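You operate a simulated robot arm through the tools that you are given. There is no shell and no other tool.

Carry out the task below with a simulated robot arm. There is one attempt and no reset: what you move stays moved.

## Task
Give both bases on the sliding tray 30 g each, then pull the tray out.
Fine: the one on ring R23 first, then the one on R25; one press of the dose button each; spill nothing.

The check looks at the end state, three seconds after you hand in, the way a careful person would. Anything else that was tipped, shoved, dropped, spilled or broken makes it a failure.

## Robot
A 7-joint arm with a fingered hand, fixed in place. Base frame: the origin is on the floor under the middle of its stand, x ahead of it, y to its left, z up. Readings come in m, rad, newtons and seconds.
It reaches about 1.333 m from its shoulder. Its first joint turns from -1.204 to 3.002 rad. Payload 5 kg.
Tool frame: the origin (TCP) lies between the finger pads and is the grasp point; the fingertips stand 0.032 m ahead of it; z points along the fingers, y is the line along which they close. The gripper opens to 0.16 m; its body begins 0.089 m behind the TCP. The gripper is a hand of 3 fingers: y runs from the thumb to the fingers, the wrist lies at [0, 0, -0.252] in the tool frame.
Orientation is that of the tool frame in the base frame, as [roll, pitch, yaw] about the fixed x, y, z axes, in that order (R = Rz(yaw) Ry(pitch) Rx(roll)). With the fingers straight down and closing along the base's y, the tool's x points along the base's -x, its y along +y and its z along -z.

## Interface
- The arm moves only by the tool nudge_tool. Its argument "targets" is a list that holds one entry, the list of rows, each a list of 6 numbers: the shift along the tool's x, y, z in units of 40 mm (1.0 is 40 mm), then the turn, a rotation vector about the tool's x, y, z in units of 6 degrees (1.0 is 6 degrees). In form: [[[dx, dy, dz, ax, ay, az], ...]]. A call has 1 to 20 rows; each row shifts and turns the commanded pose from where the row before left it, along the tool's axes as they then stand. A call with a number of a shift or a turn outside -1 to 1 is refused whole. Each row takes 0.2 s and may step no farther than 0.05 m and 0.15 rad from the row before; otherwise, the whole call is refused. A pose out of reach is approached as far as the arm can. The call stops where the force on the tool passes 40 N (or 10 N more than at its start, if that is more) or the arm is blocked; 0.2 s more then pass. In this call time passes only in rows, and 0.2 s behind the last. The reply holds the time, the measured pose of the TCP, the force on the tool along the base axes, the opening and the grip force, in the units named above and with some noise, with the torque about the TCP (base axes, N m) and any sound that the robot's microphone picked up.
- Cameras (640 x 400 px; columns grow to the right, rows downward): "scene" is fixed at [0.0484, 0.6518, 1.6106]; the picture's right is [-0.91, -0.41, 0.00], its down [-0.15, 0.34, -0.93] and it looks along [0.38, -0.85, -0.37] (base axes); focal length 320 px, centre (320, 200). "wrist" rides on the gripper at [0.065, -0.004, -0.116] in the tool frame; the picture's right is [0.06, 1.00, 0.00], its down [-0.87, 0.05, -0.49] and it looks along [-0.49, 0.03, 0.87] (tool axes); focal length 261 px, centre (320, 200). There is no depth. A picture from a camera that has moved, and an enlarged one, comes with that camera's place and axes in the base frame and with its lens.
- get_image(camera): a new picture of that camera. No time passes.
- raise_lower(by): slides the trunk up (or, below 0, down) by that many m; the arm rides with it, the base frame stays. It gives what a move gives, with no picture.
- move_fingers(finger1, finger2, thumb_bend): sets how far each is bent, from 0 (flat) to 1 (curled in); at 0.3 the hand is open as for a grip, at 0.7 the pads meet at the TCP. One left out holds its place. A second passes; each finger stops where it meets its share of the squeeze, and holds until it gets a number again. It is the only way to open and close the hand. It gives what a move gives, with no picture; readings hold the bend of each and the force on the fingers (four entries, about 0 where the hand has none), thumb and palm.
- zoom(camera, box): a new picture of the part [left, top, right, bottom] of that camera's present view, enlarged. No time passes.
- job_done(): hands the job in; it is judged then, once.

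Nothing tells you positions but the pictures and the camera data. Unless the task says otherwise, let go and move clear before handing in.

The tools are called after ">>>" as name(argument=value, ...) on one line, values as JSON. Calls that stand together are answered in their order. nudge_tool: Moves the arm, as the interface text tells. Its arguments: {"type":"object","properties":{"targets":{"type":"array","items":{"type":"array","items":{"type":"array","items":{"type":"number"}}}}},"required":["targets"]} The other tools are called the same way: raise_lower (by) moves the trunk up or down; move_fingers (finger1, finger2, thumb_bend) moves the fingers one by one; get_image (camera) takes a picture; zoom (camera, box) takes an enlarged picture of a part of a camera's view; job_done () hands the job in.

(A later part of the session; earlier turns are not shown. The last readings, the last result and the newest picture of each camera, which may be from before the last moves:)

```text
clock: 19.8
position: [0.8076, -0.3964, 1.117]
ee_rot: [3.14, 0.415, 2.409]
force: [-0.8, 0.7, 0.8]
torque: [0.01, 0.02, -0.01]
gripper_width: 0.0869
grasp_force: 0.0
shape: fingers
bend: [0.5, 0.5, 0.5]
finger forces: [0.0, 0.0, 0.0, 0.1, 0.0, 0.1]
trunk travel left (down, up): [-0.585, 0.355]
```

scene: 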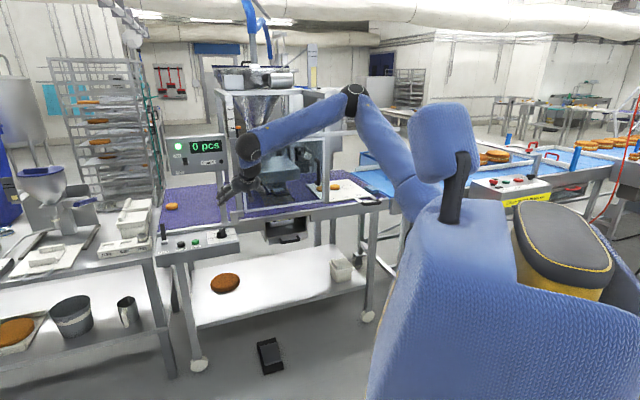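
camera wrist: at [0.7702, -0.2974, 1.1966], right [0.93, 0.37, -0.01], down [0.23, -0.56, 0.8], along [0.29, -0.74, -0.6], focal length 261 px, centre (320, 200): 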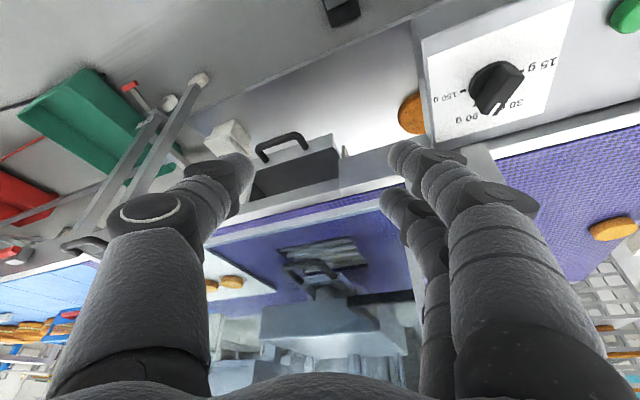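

>>> nudge_tool(targets=[[[-0.333, 0.63, 0.54, 0, 0, 0], [-0.333, 0.63, 0.54, 0, 0, 0], [-0.333, 0.63, 0.54, 0, 0, 0], [-0.333, 0.63, 0.54, 0, 0, 0], [-0.333, 0.63, 0.54, 0, 0, 0], [-0.333, 0.63, 0.54, 0, 0, 0]]])

>>> get_image(camera="wrist")

>>> get_image(camera="scene")

```text
clock: 21.2
position: [0.9849, -0.3768, 1.0339]
ee_rot: [3.139, 0.417, 2.408]
force: [-0.1, -0.8, 0.3]
torque: [0.03, -0.05, 0.04]
gripper_width: 0.0868
grasp_force: 0.1
shape: fingers
bend: [0.5, 0.5, 0.5]
finger forces: [0.1, 0.0, 0.1, 0.0, 0.0, 0.0]
out of reach, approached as far as the arm can: row 6
trunk travel left (down, up): [-0.585, 0.355]
```

```text
taken
camera wrist: at [0.9043, -0.3102, 1.1141], right [0.63, 0.78, -0.02], down [0.48, -0.36, 0.8], along [0.62, -0.51, -0.6], focal length 261 px, centre (320, 200)
```

wrist: 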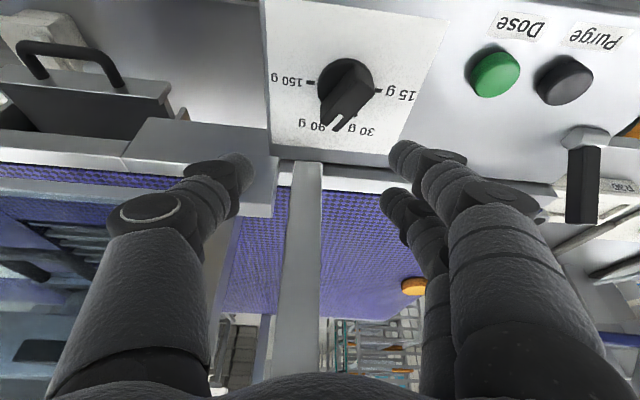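

```text
taken
```

scene: 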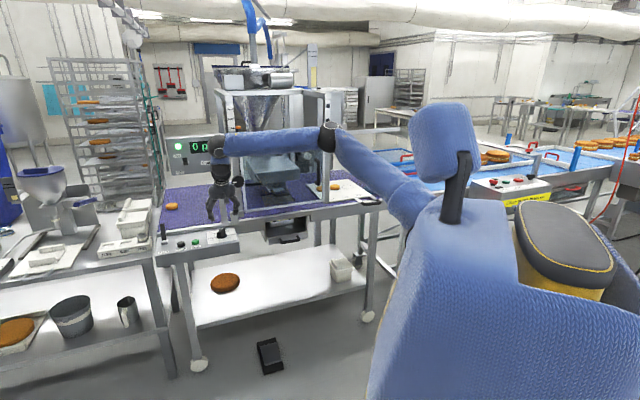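

The arm is near full stretch because the trunk is low. I'll back off from the display, raise the trunk by 0.25, and come back down to the dial.

>>> nudge_tool(targets=[[[0.76, 0, -0.335, 0, 0, 0], [0.76, 0, -0.335, 0, 0, 0], [0.76, 0, -0.335, 0, 0, 0], [0.76, 0, -0.335, 0, 0, 0]]])

>>> raise_lower(by=0.25)

```text
clock: 22.2
position: [0.8868, -0.2875, 1.031]
ee_rot: [3.14, 0.419, 2.407]
force: [-0.8, -0.4, 0.2]
torque: [-0.01, -0.03, -0.01]
gripper_width: 0.0868
grasp_force: 0.1
shape: fingers
bend: [0.5, 0.5, 0.5]
finger forces: [0.0, 0.0, 0.0, 0.0, 0.0, 0.1]
trunk travel left (down, up): [-0.585, 0.355]
```

```text
clock: 24.8
position: [0.8867, -0.2889, 1.2814]
ee_rot: [3.142, 0.418, 2.408]
force: [-0.1, -0.2, 0.3]
torque: [-0.02, 0.01, 0.0]
gripper_width: 0.0868
grasp_force: 0.0
shape: fingers
bend: [0.5, 0.5, 0.5]
finger forces: [0.0, 0.0, 0.0, 0.0, 0.0, 0.0]
trunk travel left (down, up): [-0.835, 0.105]
```

>>> nudge_tool(targets=[[[0.386, 0, 0.877, 0, 0, 0], [0.386, 0, 0.877, 0, 0, 0], [0.386, 0, 0.877, 0, 0, 0], [0.386, 0, 0.877, 0, 0, 0], [0.386, 0, 0.877, 0, 0, 0], [0.386, 0, 0.877, 0, 0, 0], [0, 0, 0, 0.407, 0, 0.913], [0, 0, 0, 0.407, 0, 0.913], [0, 0, 0, 0.407, 0, 0.913], [0, 0, 0, 0.407, 0, 0.913], [0, 0, 0, 0.407, 0, 0.913]]])

>>> get_image(camera="wrist")

```text
clock: 27.2
position: [0.8226, -0.3687, 1.1068]
ee_rot: [3.14, 0.415, 1.881]
force: [-0.2, -0.7, -0.1]
torque: [0.03, 0.03, -0.02]
gripper_width: 0.087
grasp_force: 0.0
shape: fingers
bend: [0.5, 0.5, 0.5]
finger forces: [0.1, 0.0, 0.0, 0.0, 0.1, 0.0]
out of reach, approached as far as the arm can: row 3, 4, 5, 6, 7, 8, 9, 10, 11
trunk travel left (down, up): [-0.835, 0.105]
```

```text
taken
camera wrist: at [0.7867, -0.2696, 1.1864], right [0.93, 0.36, -0.02], down [0.23, -0.55, 0.8], along [0.28, -0.75, -0.6], focal length 261 px, centre (320, 200)
```

wrist: 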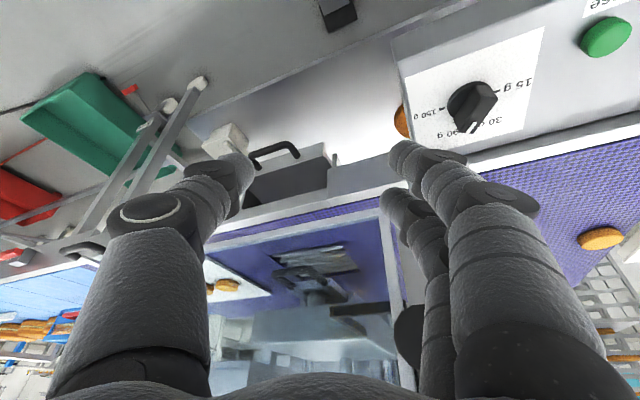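

>>> get_image(camera="scene")

>>> zoom(camera="scene", box=[180, 0, 500, 250])

```text
taken
```

scene: 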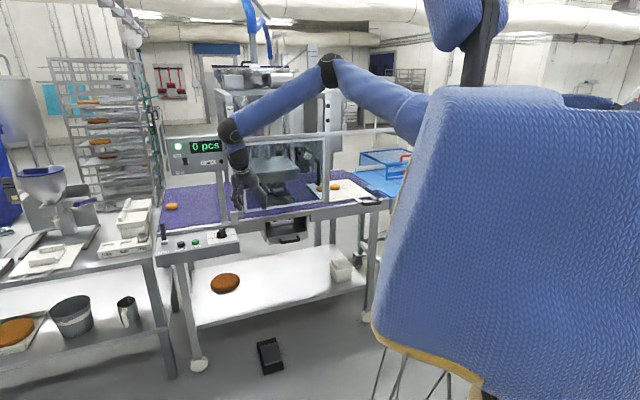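

```text
1.60 times, centred on (340, 125) of scene
camera zoom: at [0.0484, 0.6518, 1.6106], right [-0.91, -0.41, 0.0], down [-0.15, 0.34, -0.93], along [0.38, -0.85, -0.37], focal length 512 px, centre (288, 320)
```

zoom: 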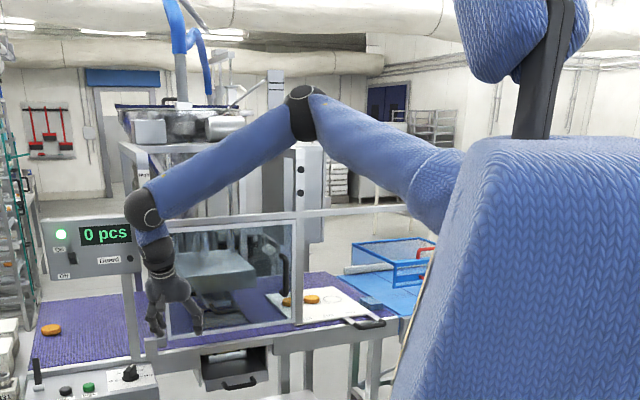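

The limits look like wrist-bend limits, so I'll use a more natural pose: heading about -12° with a tilt of about 40°. I'll push the dial with just the thumb and press the button the same way. First I'll lift and back off, turn the heading, and curl the fingers with the thumb left out.

>>> nudge_tool(targets=[[[-0.403, 0, -0.915, 0, 0, 0], [-0.403, 0, -0.915, 0, 0, 0], [-0.403, 0, -0.915, 0, 0, 0], [0.28, -0.95, -0.12, 0, 0, 0], [0.28, -0.95, -0.12, 0, 0, 0], [0, 0, 0, -0.407, 0, -0.913], [0, 0, 0, -0.407, 0, -0.913], [0, 0, 0, -0.407, 0, -0.913], [0, 0, 0, -0.407, 0, -0.913], [0, 0, 0, -0.407, 0, -0.913], [0, 0, 0, -0.407, 0, -0.913], [0, 0, 0, -0.407, 0, -0.913], [0, 0, 0, -0.407, 0, -0.913], [0, 0, 0, -0.407, 0, -0.913], [0, 0, 0, -0.407, 0, -0.913]]])

>>> move_fingers(finger1=1.0, finger2=1.0, thumb_bend=0.3)

>>> raise_lower(by=-0.25)

>>> get_image(camera="wrist")

>>> get_image(camera="scene")

```text
clock: 30.4
position: [0.7412, -0.3685, 1.2264]
ee_rot: [3.141, 0.416, 2.933]
force: [0.0, 0.7, 0.4]
torque: [0.0, 0.0, 0.01]
gripper_width: 0.0869
grasp_force: 0.0
shape: fingers
bend: [0.5, 0.5, 0.5]
finger forces: [0.0, 0.0, 0.0, 0.0, 0.0, 0.0]
trunk travel left (down, up): [-0.835, 0.105]
```

```text
clock: 31.4
position: [0.7433, -0.37, 1.2253]
ee_rot: [3.14, 0.417, 2.931]
force: [-0.2, 0.0, -0.6]
torque: [0.01, 0.03, -0.02]
gripper_width: 0.074
grasp_force: 0.0
shape: fingers
bend: [1.0, 1.0, 0.3]
finger forces: [0.0, 0.0, 0.0, 0.0, 0.1, 0.0]
trunk travel left (down, up): [-0.835, 0.105]
```

```text
clock: 34.0
position: [0.7418, -0.3681, 0.9762]
ee_rot: [3.14, 0.418, 2.931]
force: [-0.8, 1.1, 0.1]
torque: [-0.02, 0.02, -0.03]
gripper_width: 0.0744
grasp_force: 0.1
shape: fingers
bend: [1.0, 1.0, 0.3]
finger forces: [0.0, 0.0, 0.0, 0.0, 0.0, 0.0]
trunk travel left (down, up): [-0.585, 0.355]
```

```text
taken
camera wrist: at [0.6375, -0.3511, 1.0565], right [0.15, 0.99, -0.02], down [0.59, -0.07, 0.8], along [0.79, -0.14, -0.6], focal length 261 px, centre (320, 200)
```

wrist: 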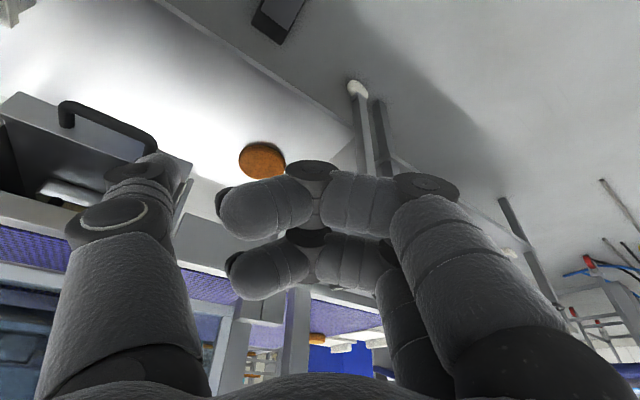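

```text
taken
```

scene: 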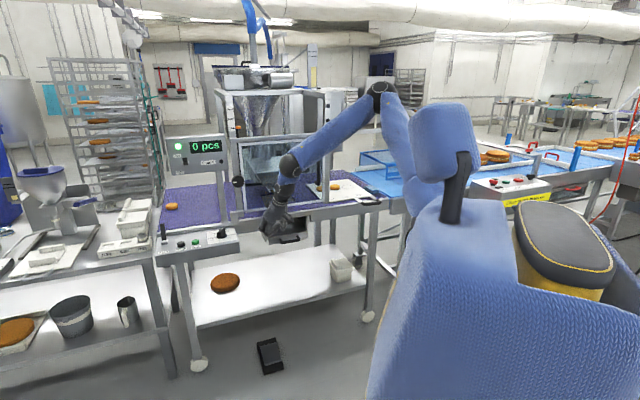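

Fully curled fingers block the wrist camera. I'll set the fingers to 0.6 with the thumb straight, and zoom in on the thumb to calibrate its tip.

>>> move_fingers(finger1=0.62, finger2=0.62, thumb_bend=0.3)

>>> get_image(camera="wrist")

>>> zoom(camera="wrist", box=[60, 110, 220, 210])

>>> zoom(camera="scene", box=[240, 140, 336, 260])

```text
clock: 35.0
position: [0.742, -0.3685, 0.9769]
ee_rot: [3.139, 0.417, 2.93]
force: [0.0, 0.2, 0.0]
torque: [0.01, 0.05, 0.03]
gripper_width: 0.1033
grasp_force: 0.1
shape: fingers
bend: [0.62, 0.62, 0.3]
finger forces: [0.0, 0.0, 0.0, 0.1, 0.0, 0.0]
trunk travel left (down, up): [-0.585, 0.355]
```

```text
taken
camera wrist: at [0.6376, -0.3512, 1.0564], right [0.15, 0.99, -0.02], down [0.59, -0.07, 0.8], along [0.79, -0.14, -0.6], focal length 261 px, centre (320, 200)
```

wrist: 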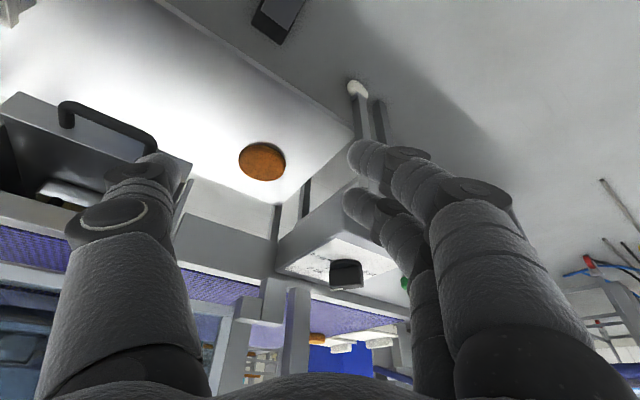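

```text
4.00 times, centred on (140, 160) of wrist
camera zoom: at [0.6376, -0.3512, 1.0564], right [0.15, 0.99, -0.02], down [0.59, -0.07, 0.8], along [0.79, -0.14, -0.6], focal length 1043 px, centre (1040, 360)
```

zoom: 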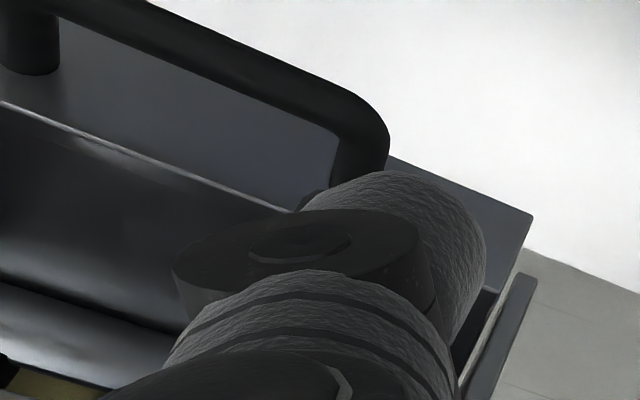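

```text
3.33 times, centred on (288, 200) of scene
camera zoom: at [0.0484, 0.6518, 1.6106], right [-0.91, -0.41, 0.0], down [-0.15, 0.34, -0.93], along [0.38, -0.85, -0.37], focal length 1066 px, centre (427, 200)
```

zoom: 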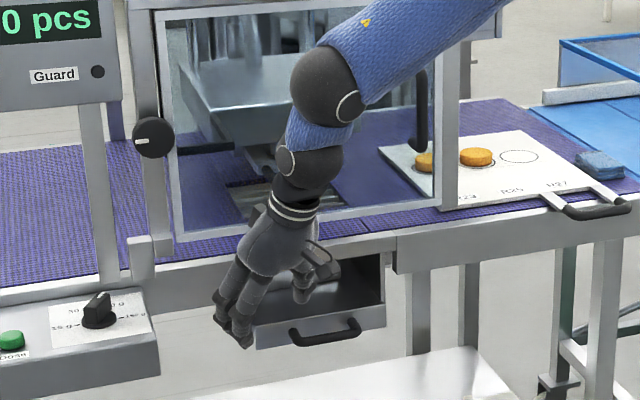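

The thumb tip ball is at about tool (0, -0.095, 0.025) with a radius of about 14 mm. The dial bar top is at about z=0.936. I'll tilt and roll so the thumb hangs lowest, and bring it over the robot side of the bar's pointer end, staying above it for now.

>>> nudge_tool(targets=[[[0, 0, 0, 0, -0.925, 0], [0, 0, 0, 0, -0.925, 0], [0, 0, 0, -0.833, 0, 0], [0, 0, 0, -0.833, 0, 0], [0, 0, 0, -0.833, 0, 0], [-0.574, 0.212, -0.791, 0, 0, 0], [-0.622, 0.3, 0.593, 0, 0, 0], [-0.622, 0.3, 0.593, 0, 0, 0], [-0.622, 0.3, 0.593, 0, 0, 0], [-0.622, 0.3, 0.593, 0, 0, 0]]])

>>> get_image(camera="wrist")

>>> get_image(camera="scene")

```text
clock: 37.2
position: [0.8824, -0.3246, 1.0045]
ee_rot: [2.879, 0.609, 2.931]
force: [0.1, 0.4, -0.7]
torque: [-0.01, 0.02, -0.02]
gripper_width: 0.1033
grasp_force: 0.1
shape: fingers
bend: [0.62, 0.62, 0.3]
finger forces: [0.0, 0.0, 0.1, 0.0, 0.1, 0.0]
trunk travel left (down, up): [-0.585, 0.355]
```

```text
taken
camera wrist: at [0.762, -0.3338, 1.0589], right [0.01, 0.98, 0.18], down [0.41, -0.16, 0.9], along [0.91, 0.07, -0.4], focal length 261 px, centre (320, 200)
```

wrist: 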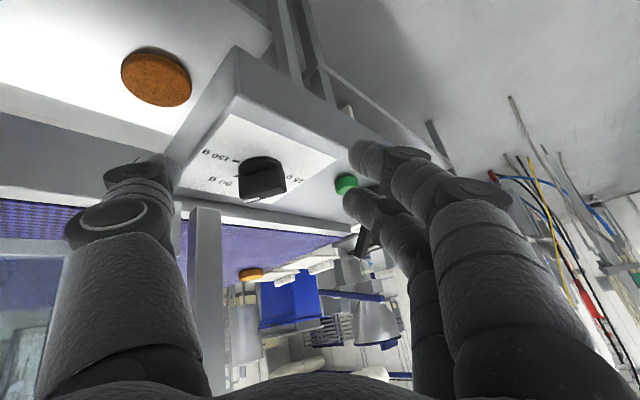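

```text
taken
```

scene: 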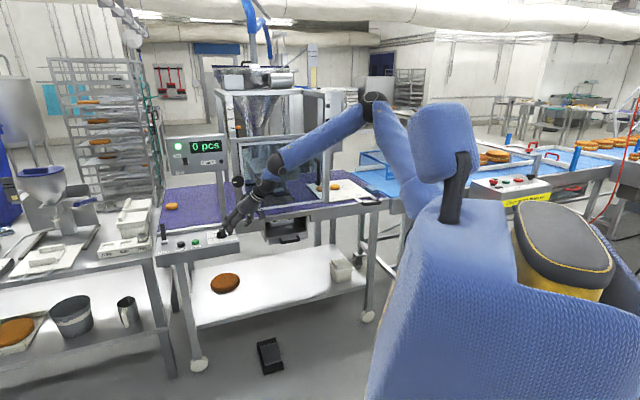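

The pose is reachable and my dial coordinates match this view. Next I'll go forward to just short of the bar and check.

>>> nudge_tool(targets=[[[-0.64, 0.29, 0.54, 0, 0, 0], [-0.64, 0.29, 0.54, 0, 0, 0]]])

>>> get_image(camera="wrist")

>>> zoom(camera="wrist", box=[80, 80, 320, 230])

>>> zoom(camera="scene", box=[180, 190, 276, 250])

```text
clock: 37.8
position: [0.9469, -0.3067, 1.0103]
ee_rot: [2.878, 0.61, 2.932]
force: [0.1, 0.2, 0.4]
torque: [0.04, -0.01, 0.02]
gripper_width: 0.1032
grasp_force: 0.0
shape: fingers
bend: [0.62, 0.62, 0.3]
finger forces: [0.0, 0.0, 0.1, 0.0, 0.0, 0.0]
trunk travel left (down, up): [-0.585, 0.355]
```

```text
taken
camera wrist: at [0.8264, -0.3159, 1.0636], right [0.01, 0.98, 0.18], down [0.41, -0.16, 0.9], along [0.91, 0.07, -0.4], focal length 261 px, centre (320, 200)
```

wrist: 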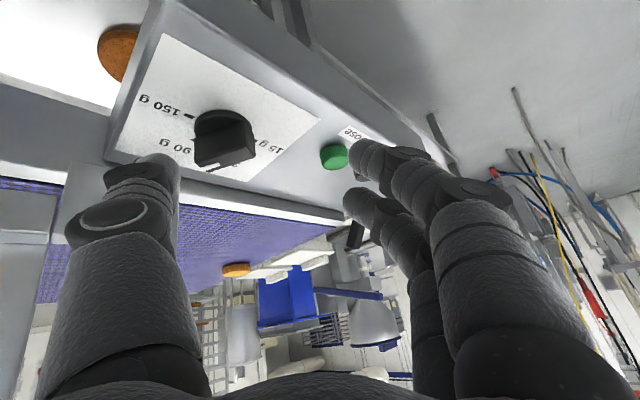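

```text
2.67 times, centred on (200, 155) of wrist
camera zoom: at [0.8264, -0.3159, 1.0636], right [0.01, 0.98, 0.18], down [0.41, -0.16, 0.9], along [0.91, 0.07, -0.4], focal length 695 px, centre (640, 320)
```

zoom: 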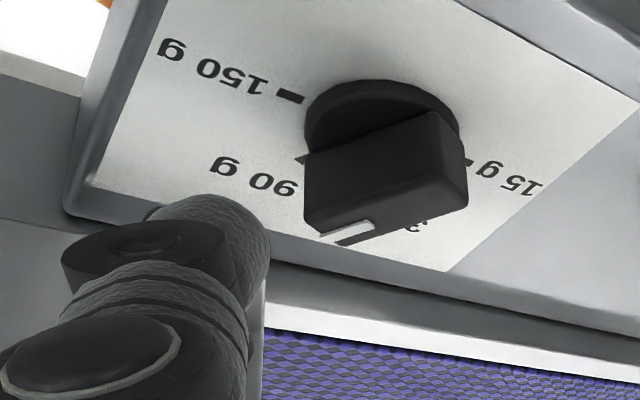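

```text
6.67 times, centred on (228, 220) of scene
camera zoom: at [0.0484, 0.6518, 1.6106], right [-0.91, -0.41, 0.0], down [-0.15, 0.34, -0.93], along [0.38, -0.85, -0.37], focal length 2133 px, centre (933, 67)
```

zoom: 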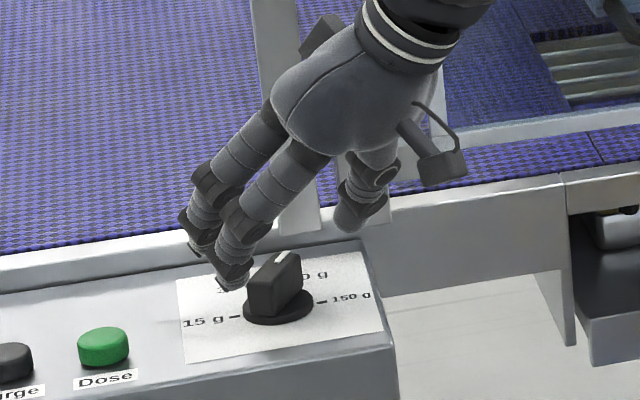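

The thumb is where I predicted, just behind and to the right of the bar. I'll lower it 4.5 cm beside the bar and check.

>>> nudge_tool(targets=[[[0.322, -0.119, 0.445, 0, 0, 0], [0.322, -0.119, 0.445, 0, 0, 0]]])

>>> zoom(camera="wrist", box=[60, 60, 320, 222])

>>> zoom(camera="scene", box=[190, 205, 270, 255])

```text
clock: 38.4
position: [0.9497, -0.3064, 0.9639]
ee_rot: [2.879, 0.609, 2.93]
force: [-0.7, -0.5, 0.2]
torque: [0.01, -0.03, -0.02]
gripper_width: 0.1033
grasp_force: 0.0
shape: fingers
bend: [0.62, 0.62, 0.3]
finger forces: [0.1, 0.0, 0.1, 0.0, 0.0, 0.1]
trunk travel left (down, up): [-0.585, 0.355]
```

```text
2.46 times, centred on (190, 141) of wrist
camera zoom: at [0.8284, -0.3165, 1.0181], right [0.01, 0.98, 0.18], down [0.41, -0.16, 0.9], along [0.91, 0.07, -0.4], focal length 642 px, centre (640, 345)
```

zoom: 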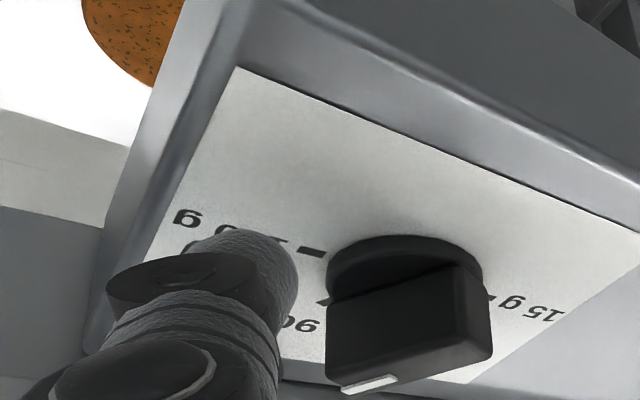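

```text
8.00 times, centred on (230, 230) of scene
camera zoom: at [0.0484, 0.6518, 1.6106], right [-0.91, -0.41, 0.0], down [-0.15, 0.34, -0.93], along [0.38, -0.85, -0.37], focal length 2559 px, centre (1040, -40)
```

zoom: 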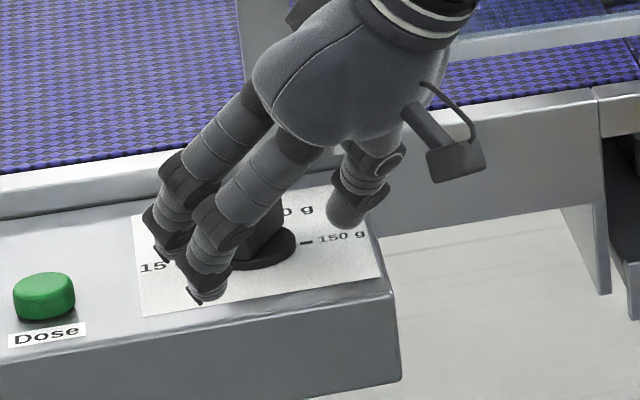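

The geometry checks out. Now I'll push the bar gently forward with the thumb for the first half of the turn and look.

>>> nudge_tool(targets=[[[-0.4, 0.152, 0.33, 0, 0, 0], [-0.212, -0.052, 0.14, 0, 0, 0], [-0.212, -0.052, 0.14, 0, 0, 0]]])

>>> zoom(camera="wrist", box=[60, 60, 320, 222])

>>> zoom(camera="scene", box=[190, 205, 270, 255])

```text
clock: 39.2
position: [0.9918, -0.3081, 0.965]
ee_rot: [2.877, 0.612, 2.93]
force: [-1.2, -0.6, -0.2]
torque: [-0.06, 0.03, -0.05]
gripper_width: 0.1039
grasp_force: 0.6
shape: fingers
bend: [0.62, 0.62, 0.3]
finger forces: [0.1, 0.0, 0.1, 0.1, 0.7, 0.0]
trunk travel left (down, up): [-0.585, 0.355]
```

```text
2.46 times, centred on (190, 141) of wrist
camera zoom: at [0.8705, -0.3171, 1.0181], right [0.01, 0.98, 0.18], down [0.41, -0.16, 0.9], along [0.91, 0.07, -0.4], focal length 642 px, centre (640, 345)
```

zoom: 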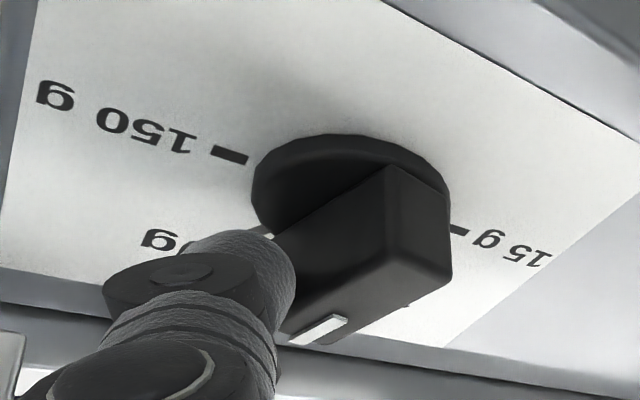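

```text
8.00 times, centred on (230, 230) of scene
camera zoom: at [0.0484, 0.6518, 1.6106], right [-0.91, -0.41, 0.0], down [-0.15, 0.34, -0.93], along [0.38, -0.85, -0.37], focal length 2559 px, centre (1040, -40)
```

zoom: 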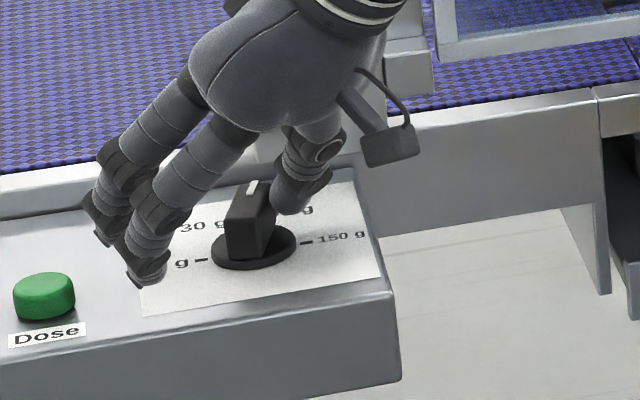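

The dial turns easily and is about halfway. I'll continue along the arc toward 30 g.

>>> nudge_tool(targets=[[[-0.2, 0.047, 0.16, 0, 0, 0], [-0.15, 0.08, 0.12, 0, 0, 0]]])

>>> zoom(camera="wrist", box=[60, 60, 320, 222])

>>> zoom(camera="scene", box=[190, 205, 270, 255])

```text
clock: 39.8
position: [1.0069, -0.304, 0.9648]
ee_rot: [2.878, 0.609, 2.93]
force: [-0.2, -2.1, 0.4]
torque: [-0.08, 0.0, -0.04]
gripper_width: 0.1065
grasp_force: 0.8
shape: fingers
bend: [0.62, 0.62, 0.29]
finger forces: [0.0, 0.0, 0.0, 0.0, 2.3, 0.0]
trunk travel left (down, up): [-0.585, 0.355]
```

```text
2.46 times, centred on (190, 141) of wrist
camera zoom: at [0.8865, -0.3134, 1.0174], right [0.01, 0.98, 0.18], down [0.41, -0.16, 0.9], along [0.91, 0.07, -0.4], focal length 642 px, centre (640, 345)
```

zoom: 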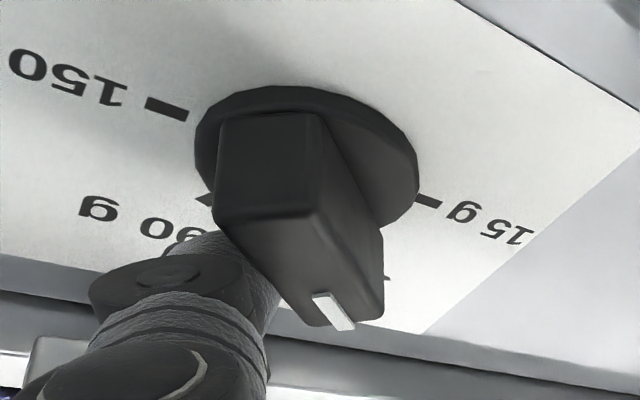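

```text
8.00 times, centred on (230, 230) of scene
camera zoom: at [0.0484, 0.6518, 1.6106], right [-0.91, -0.41, 0.0], down [-0.15, 0.34, -0.93], along [0.38, -0.85, -0.37], focal length 2559 px, centre (1040, -40)
```

zoom: 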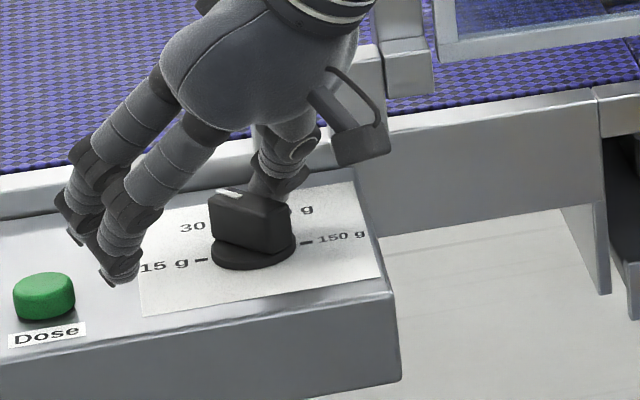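

The dial snapped over to the 30 g side. I'll lift the thumb clear and verify.

>>> nudge_tool(targets=[[[0.05, -0.15, -0.05, 0, 0, 0], [-0.572, 0.212, -0.791, 0, 0, 0], [0.0, 0.212, -0.9, 0, 0, 0], [0.6, 0.0, -0.6, 0, 0, 0]]])

>>> get_image(camera="wrist")

>>> zoom(camera="wrist", box=[120, 60, 380, 222])

>>> zoom(camera="scene", box=[190, 205, 270, 255])

```text
clock: 40.8
position: [0.9472, -0.3045, 1.0369]
ee_rot: [2.879, 0.612, 2.931]
force: [-0.2, -0.1, 0.7]
torque: [0.0, -0.01, 0.01]
gripper_width: 0.1036
grasp_force: 0.1
shape: fingers
bend: [0.62, 0.62, 0.3]
finger forces: [0.1, 0.1, 0.0, 0.0, 0.0, 0.1]
trunk travel left (down, up): [-0.585, 0.355]
```

```text
taken
camera wrist: at [0.8269, -0.3148, 1.0906], right [0.01, 0.98, 0.18], down [0.41, -0.16, 0.9], along [0.91, 0.07, -0.4], focal length 261 px, centre (320, 200)
```

wrist: 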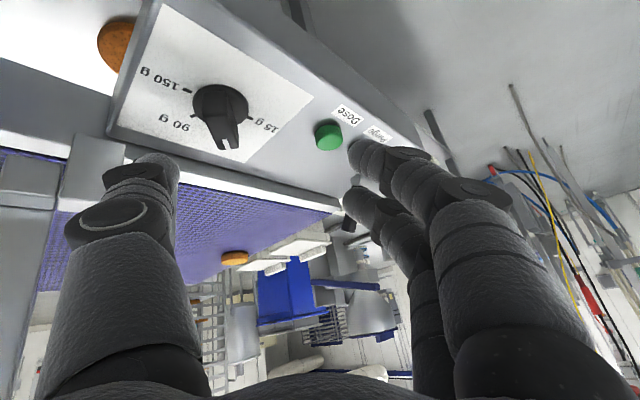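

```text
2.46 times, centred on (250, 141) of wrist
camera zoom: at [0.8269, -0.3148, 1.0906], right [0.01, 0.98, 0.18], down [0.41, -0.16, 0.9], along [0.91, 0.07, -0.4], focal length 642 px, centre (492, 345)
```

zoom: 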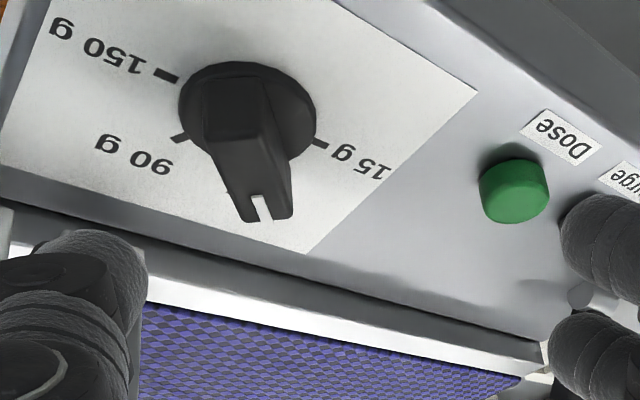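

```text
8.00 times, centred on (230, 230) of scene
camera zoom: at [0.0484, 0.6518, 1.6106], right [-0.91, -0.41, 0.0], down [-0.15, 0.34, -0.93], along [0.38, -0.85, -0.37], focal length 2559 px, centre (1040, -40)
```

zoom: 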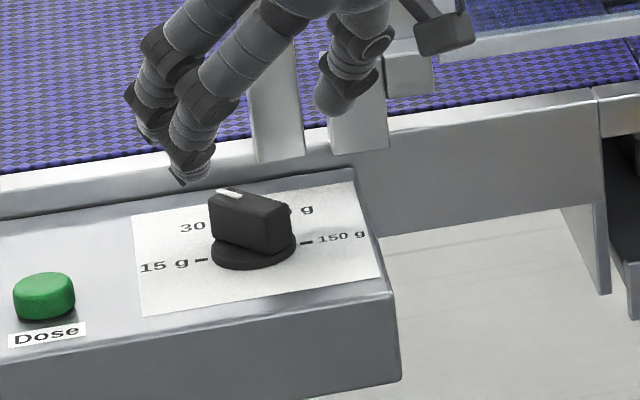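

The dial is at 30 g. Next is the tray: I'll retreat, head over to the tray handle at about (0.464, -0.979, 0.932), and look at it up close.

>>> nudge_tool(targets=[[[0.655, -0.03, -0.617, 0, 0, 0], [0.655, -0.03, -0.617, 0, 0, 0], [0.655, -0.03, -0.617, 0, 0, 0], [0.655, -0.03, -0.617, 0, 0, 0], [0.655, -0.03, -0.617, 0, 0, 0], [0.655, -0.03, -0.617, 0, 0, 0], [0.655, -0.03, -0.617, 0, 0, 0], [0.113, -0.85, -0.467, 0, 0, 0], [0.113, -0.85, -0.467, 0, 0, 0], [0.113, -0.85, -0.467, 0, 0, 0], [0.113, -0.85, -0.467, 0, 0, 0], [0.113, -0.85, -0.467, 0, 0, 0], [0.113, -0.85, -0.467, 0, 0, 0]]])

>>> nudge_tool(targets=[[[0, 0, 0, 0.833, 0, 0], [0, 0, 0, 0.833, 0, 0], [0, 0, 0, 0.833, 0, 0], [0, 0, 0, 0.572, 0, 0.82], [0, 0, 0, 0.572, 0, 0.82], [0, 0, 0, 0.572, 0, 0.82], [0, 0, 0, 0.572, 0, 0.82], [0, 0, 0, 0.572, 0, 0.82], [0, 0, 0, 0, -0.72, 0], [0, 0, 0, 0, -0.72, 0], [0, 0, 0, 0, -0.72, 0]]])

>>> move_fingers(finger1=0.25, finger2=0.25, thumb_bend=0.25)

>>> get_image(camera="wrist")

>>> get_image(camera="scene")

```text
clock: 43.8
position: [0.5958, -0.5133, 1.0691]
ee_rot: [2.889, 0.561, 2.939]
force: [-0.6, -0.1, -0.1]
torque: [-0.01, 0.02, 0.01]
gripper_width: 0.1039
grasp_force: 0.0
shape: fingers
bend: [0.62, 0.62, 0.3]
finger forces: [0.0, 0.0, 0.0, 0.1, 0.0, 0.0]
trunk travel left (down, up): [-0.585, 0.355]
stopped in row 13: the arm was blocked; the commanded pose is now the measured one
```

```text
clock: 46.2
position: [0.5965, -0.5134, 1.0704]
ee_rot: [-3.097, 0.799, 2.444]
force: [-0.6, 1.1, 0.4]
torque: [-0.04, 0.04, -0.01]
gripper_width: 0.1038
grasp_force: 0.0
shape: fingers
bend: [0.62, 0.62, 0.3]
finger forces: [0.0, 0.0, 0.1, 0.0, 0.0, 0.1]
trunk travel left (down, up): [-0.585, 0.355]
```

```text
clock: 47.2
position: [0.5968, -0.5138, 1.0692]
ee_rot: [-3.096, 0.796, 2.441]
force: [-0.2, 0.2, -1.1]
torque: [0.0, -0.01, 0.04]
gripper_width: 0.1802
grasp_force: 0.0
shape: fingers
bend: [0.25, 0.25, 0.25]
finger forces: [0.0, 0.1, 0.0, 0.1, 0.1, 0.0]
trunk travel left (down, up): [-0.585, 0.355]
```

```text
taken
camera wrist: at [0.4992, -0.431, 1.1044], right [0.63, 0.77, -0.08], down [0.25, -0.11, 0.96], along [0.73, -0.63, -0.26], focal length 261 px, centre (320, 200)
```

wrist: 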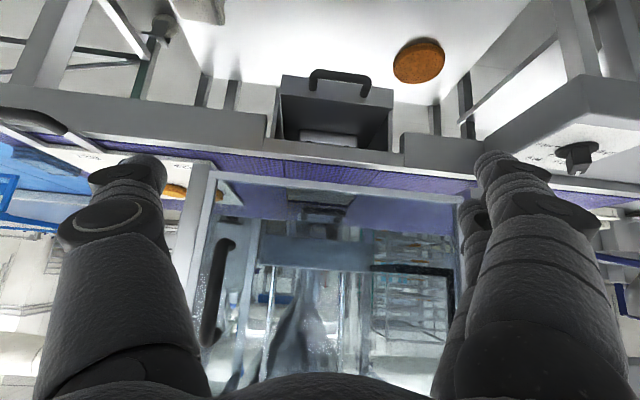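

```text
taken
```

scene: 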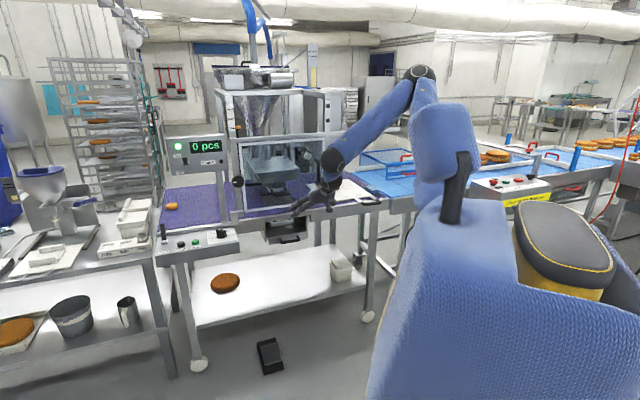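

The last row of that move hit an arm limit with no contact force, so nothing was touched. Now I'll slide to the right in front of the tray handle at a safe distance.

>>> nudge_tool(targets=[[[-0.03, -0.98, 0.097, -0.44, 0, 0], [-0.03, -0.98, 0.097, 0, 0, 0], [-0.03, -0.98, 0.097, 0, 0, 0], [-0.03, -0.98, 0.097, 0, 0, 0], [-0.03, -0.98, 0.097, 0, 0, 0], [-0.03, -0.98, 0.097, 0, 0, 0], [-0.03, -0.98, 0.097, 0, 0, 0], [-0.03, -0.98, 0.097, 0, 0, 0], [-0.03, -0.98, 0.097, 0, 0, 0], [-0.03, -0.98, 0.097, 0, 0, 0], [-0.03, -0.98, 0.097, 0, 0, 0]]])

>>> get_image(camera="wrist")

>>> get_image(camera="scene")

```text
clock: 49.6
position: [0.3477, -0.8688, 1.0501]
ee_rot: [3.141, 0.799, 2.441]
force: [0.5, 0.3, -0.3]
torque: [-0.01, -0.02, 0.02]
gripper_width: 0.1807
grasp_force: 0.0
shape: fingers
bend: [0.25, 0.25, 0.25]
finger forces: [0.0, 0.0, 0.0, 0.1, 0.0, 0.0]
trunk travel left (down, up): [-0.585, 0.355]
```

```text
taken
camera wrist: at [0.2479, -0.7901, 1.0833], right [0.61, 0.79, -0.04], down [0.23, -0.12, 0.97], along [0.76, -0.6, -0.26], focal length 261 px, centre (320, 200)
```

wrist: 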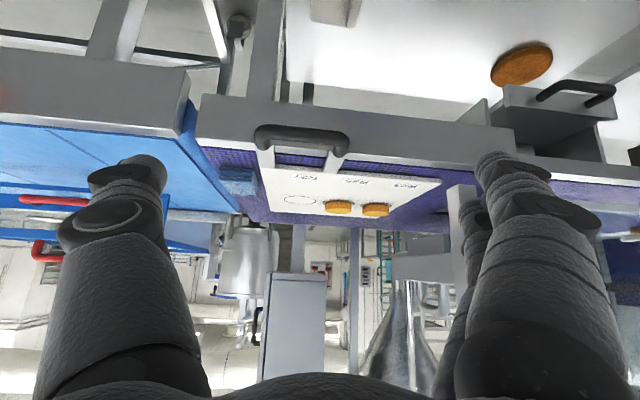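

```text
taken
```

scene: 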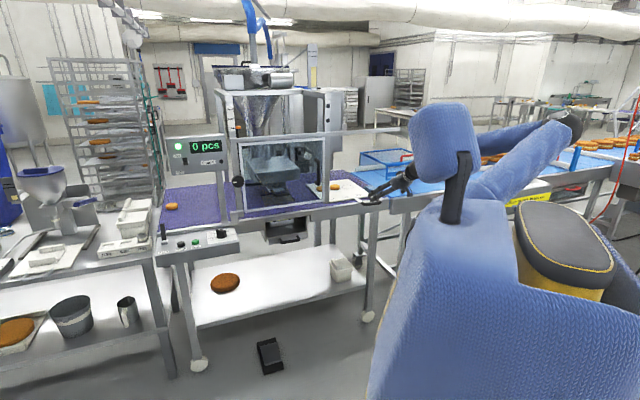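

I now have a clear view of the handle and tray. Zooming in to measure them.

>>> zoom(camera="wrist", box=[200, 100, 440, 250])

>>> zoom(camera="wrist", box=[240, 110, 360, 185])

>>> zoom(camera="scene", box=[310, 165, 422, 235])

>>> zoom(camera="wrist", box=[360, 130, 520, 300])

```text
2.67 times, centred on (320, 175) of wrist
camera zoom: at [0.2479, -0.7901, 1.0833], right [0.61, 0.79, -0.04], down [0.23, -0.12, 0.97], along [0.76, -0.6, -0.26], focal length 695 px, centre (320, 267)
```

zoom: 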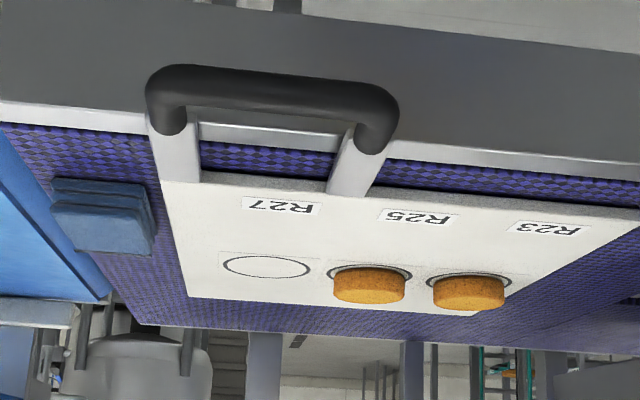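

```text
5.33 times, centred on (300, 148) of wrist
camera zoom: at [0.2479, -0.7901, 1.0833], right [0.61, 0.79, -0.04], down [0.23, -0.12, 0.97], along [0.76, -0.6, -0.26], focal length 1390 px, centre (427, 480)
```

zoom: 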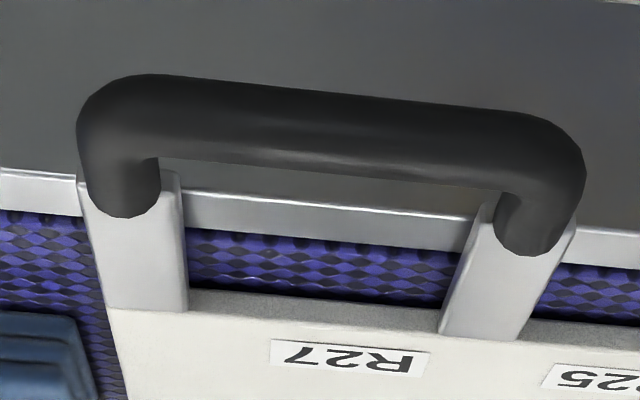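

```text
5.71 times, centred on (366, 200) of scene
camera zoom: at [0.0484, 0.6518, 1.6106], right [-0.91, -0.41, 0.0], down [-0.15, 0.34, -0.93], along [0.38, -0.85, -0.37], focal length 1828 px, centre (57, 200)
```

zoom: 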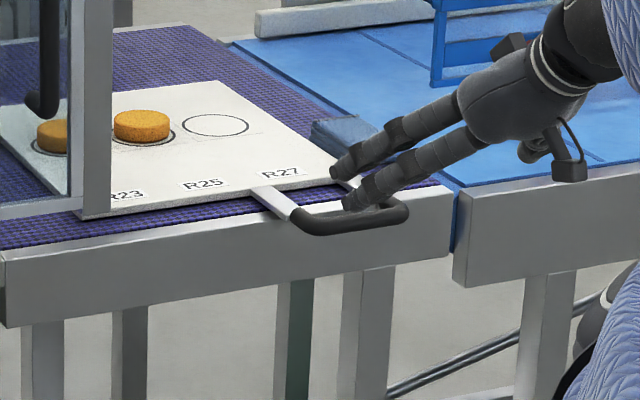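

```text
2.35 times, centred on (440, 215) of wrist
camera zoom: at [0.2479, -0.7901, 1.0833], right [0.61, 0.79, -0.04], down [0.23, -0.12, 0.97], along [0.76, -0.6, -0.26], focal length 613 px, centre (38, 165)
```

zoom: 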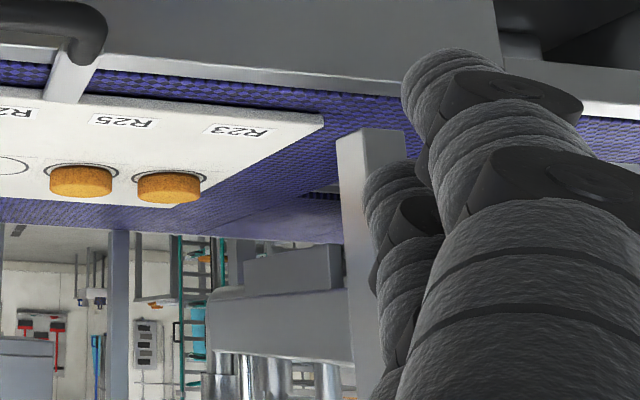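

The handle bar is about 12.4 cm wide, centred near (0.459, -0.990, 0.924), and a stack of blue cloths lies just to the right of the tray. I'll straddle the handle from the outside and push it sideways, stopping 5 cm short first.

>>> nudge_tool(targets=[[[-0.163, -0.116, 0.8125, 0, 0, 0], [-0.163, -0.116, 0.8125, 0, 0, 0], [-0.163, -0.116, 0.8125, 0, 0, 0], [-0.163, -0.116, 0.8125, 0, 0, 0]]])

>>> get_image(camera="wrist")

>>> zoom(camera="scene", box=[310, 165, 422, 235])

```text
clock: 50.6
position: [0.4256, -0.9566, 0.9757]
ee_rot: [3.14, 0.798, 2.44]
force: [0.9, -1.2, 0.1]
torque: [0.01, 0.05, 0.03]
gripper_width: 0.1806
grasp_force: 0.0
shape: fingers
bend: [0.25, 0.25, 0.25]
finger forces: [0.0, 0.1, 0.1, 0.1, 0.0, 0.1]
trunk travel left (down, up): [-0.585, 0.355]
```

```text
taken
camera wrist: at [0.3253, -0.8782, 1.0114], right [0.61, 0.79, -0.04], down [0.23, -0.12, 0.97], along [0.76, -0.6, -0.26], focal length 261 px, centre (320, 200)
```

wrist: 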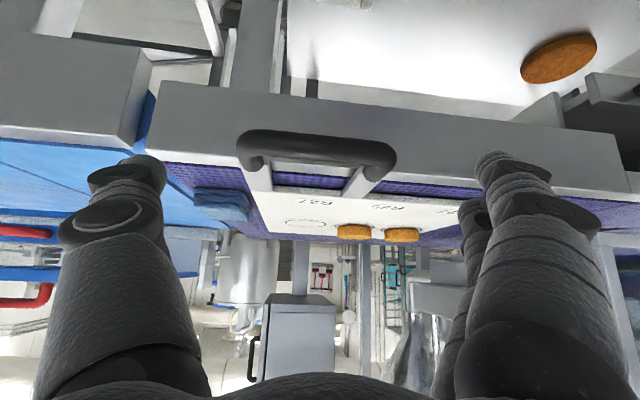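

```text
5.71 times, centred on (366, 200) of scene
camera zoom: at [0.0484, 0.6518, 1.6106], right [-0.91, -0.41, 0.0], down [-0.15, 0.34, -0.93], along [0.38, -0.85, -0.37], focal length 1828 px, centre (57, 200)
```

zoom: 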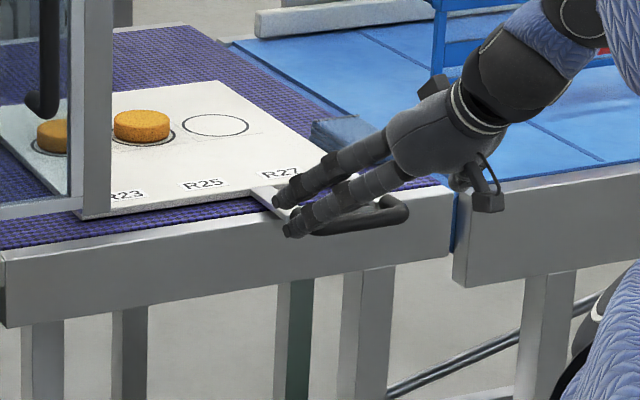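

>>> nudge_tool(targets=[[[0.02, -0.02, 0.565, 0, 0, 0], [0.02, -0.02, 0.565, 0, 0, 0]]])

>>> get_image(camera="wrist")

>>> zoom(camera="scene", box=[310, 165, 422, 235])

```text
clock: 51.2
position: [0.4444, -0.9783, 0.946]
ee_rot: [3.141, 0.797, 2.442]
force: [1.0, -0.6, 0.2]
torque: [-0.01, -0.07, 0.01]
gripper_width: 0.1807
grasp_force: 0.1
shape: fingers
bend: [0.25, 0.25, 0.25]
finger forces: [0.0, 0.1, 0.0, 0.1, 0.0, 0.0]
trunk travel left (down, up): [-0.585, 0.355]
```

```text
taken
camera wrist: at [0.3435, -0.8998, 0.9801], right [0.61, 0.79, -0.04], down [0.23, -0.12, 0.97], along [0.76, -0.6, -0.26], focal length 261 px, centre (320, 200)
```

wrist: 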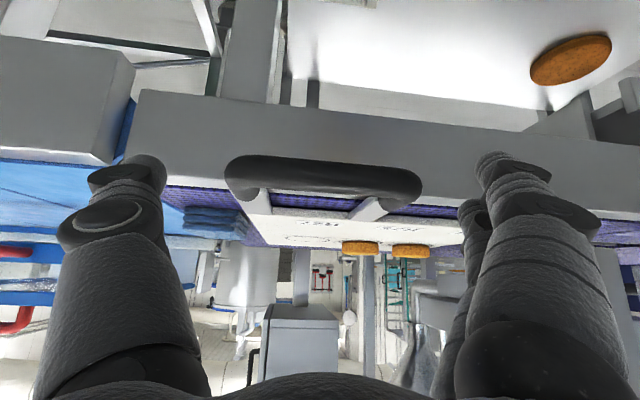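

```text
5.71 times, centred on (366, 200) of scene
camera zoom: at [0.0484, 0.6518, 1.6106], right [-0.91, -0.41, 0.0], down [-0.15, 0.34, -0.93], along [0.38, -0.85, -0.37], focal length 1828 px, centre (57, 200)
```

zoom: 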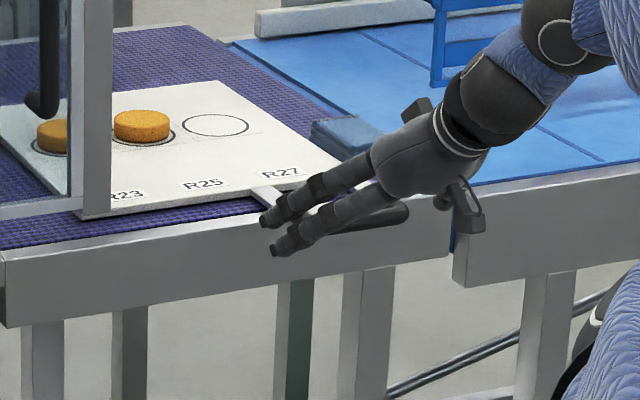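

>>> move_fingers(finger1=0.4, finger2=0.4, thumb_bend=0.4)

>>> get_image(camera="wrist")

>>> zoom(camera="scene", box=[310, 165, 422, 235])

```text
clock: 52.2
position: [0.4437, -0.9794, 0.9468]
ee_rot: [-3.141, 0.798, 2.442]
force: [-1.1, 0.0, 0.1]
torque: [-0.05, 0.0, -0.03]
gripper_width: 0.1293
grasp_force: 0.1
shape: fingers
bend: [0.4, 0.4, 0.4]
finger forces: [0.1, 0.1, 0.0, 0.1, 0.0, 0.1]
trunk travel left (down, up): [-0.585, 0.355]
```

```text
taken
camera wrist: at [0.3439, -0.8993, 0.9803], right [0.61, 0.79, -0.04], down [0.23, -0.12, 0.97], along [0.76, -0.6, -0.26], focal length 261 px, centre (320, 200)
```

wrist: 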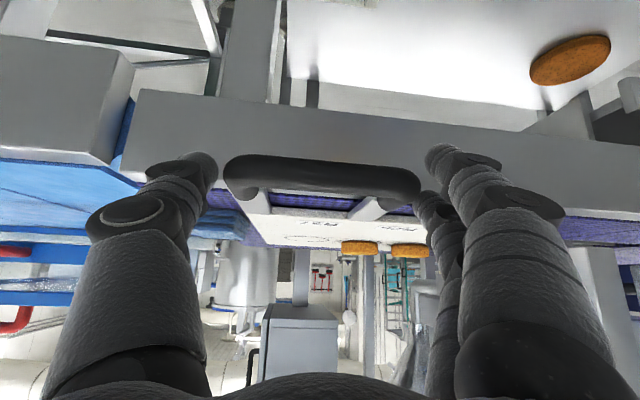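

```text
5.71 times, centred on (366, 200) of scene
camera zoom: at [0.0484, 0.6518, 1.6106], right [-0.91, -0.41, 0.0], down [-0.15, 0.34, -0.93], along [0.38, -0.85, -0.37], focal length 1828 px, centre (57, 200)
```

zoom: 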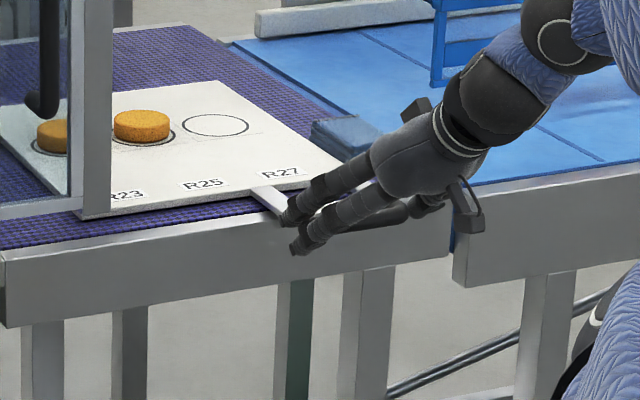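

The hand straddles the handle without contact. I'll give a small test push to the left along the belt to see how the tray moves.

>>> nudge_tool(targets=[[[-0.0155, 0.5, 0.016, 0, 0, 0], [-0.0155, 0.5, 0.016, 0, 0, 0]]])

>>> get_image(camera="wrist")

>>> zoom(camera="scene", box=[310, 165, 422, 235])

```text
clock: 52.8
position: [0.4694, -0.9451, 0.9455]
ee_rot: [3.139, 0.799, 2.442]
force: [1.0, 1.5, -0.5]
torque: [0.03, 0.03, 0.02]
gripper_width: 0.1289
grasp_force: 1.2
shape: fingers
bend: [0.4, 0.39, 0.4]
finger forces: [0.0, 2.1, 0.0, 0.0, 0.0, 0.0]
trunk travel left (down, up): [-0.585, 0.355]
```

```text
taken
camera wrist: at [0.3694, -0.8669, 0.981], right [0.61, 0.79, -0.04], down [0.23, -0.12, 0.97], along [0.76, -0.6, -0.26], focal length 261 px, centre (320, 200)
```

wrist: 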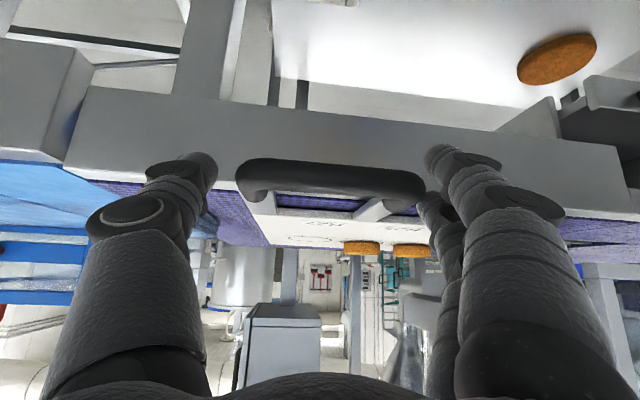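

```text
5.71 times, centred on (366, 200) of scene
camera zoom: at [0.0484, 0.6518, 1.6106], right [-0.91, -0.41, 0.0], down [-0.15, 0.34, -0.93], along [0.38, -0.85, -0.37], focal length 1828 px, centre (57, 200)
```

zoom: 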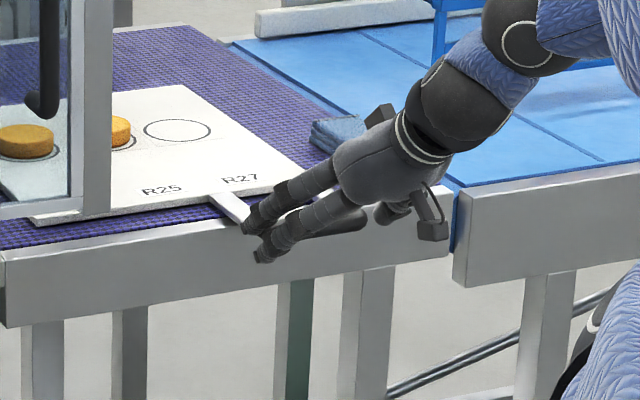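

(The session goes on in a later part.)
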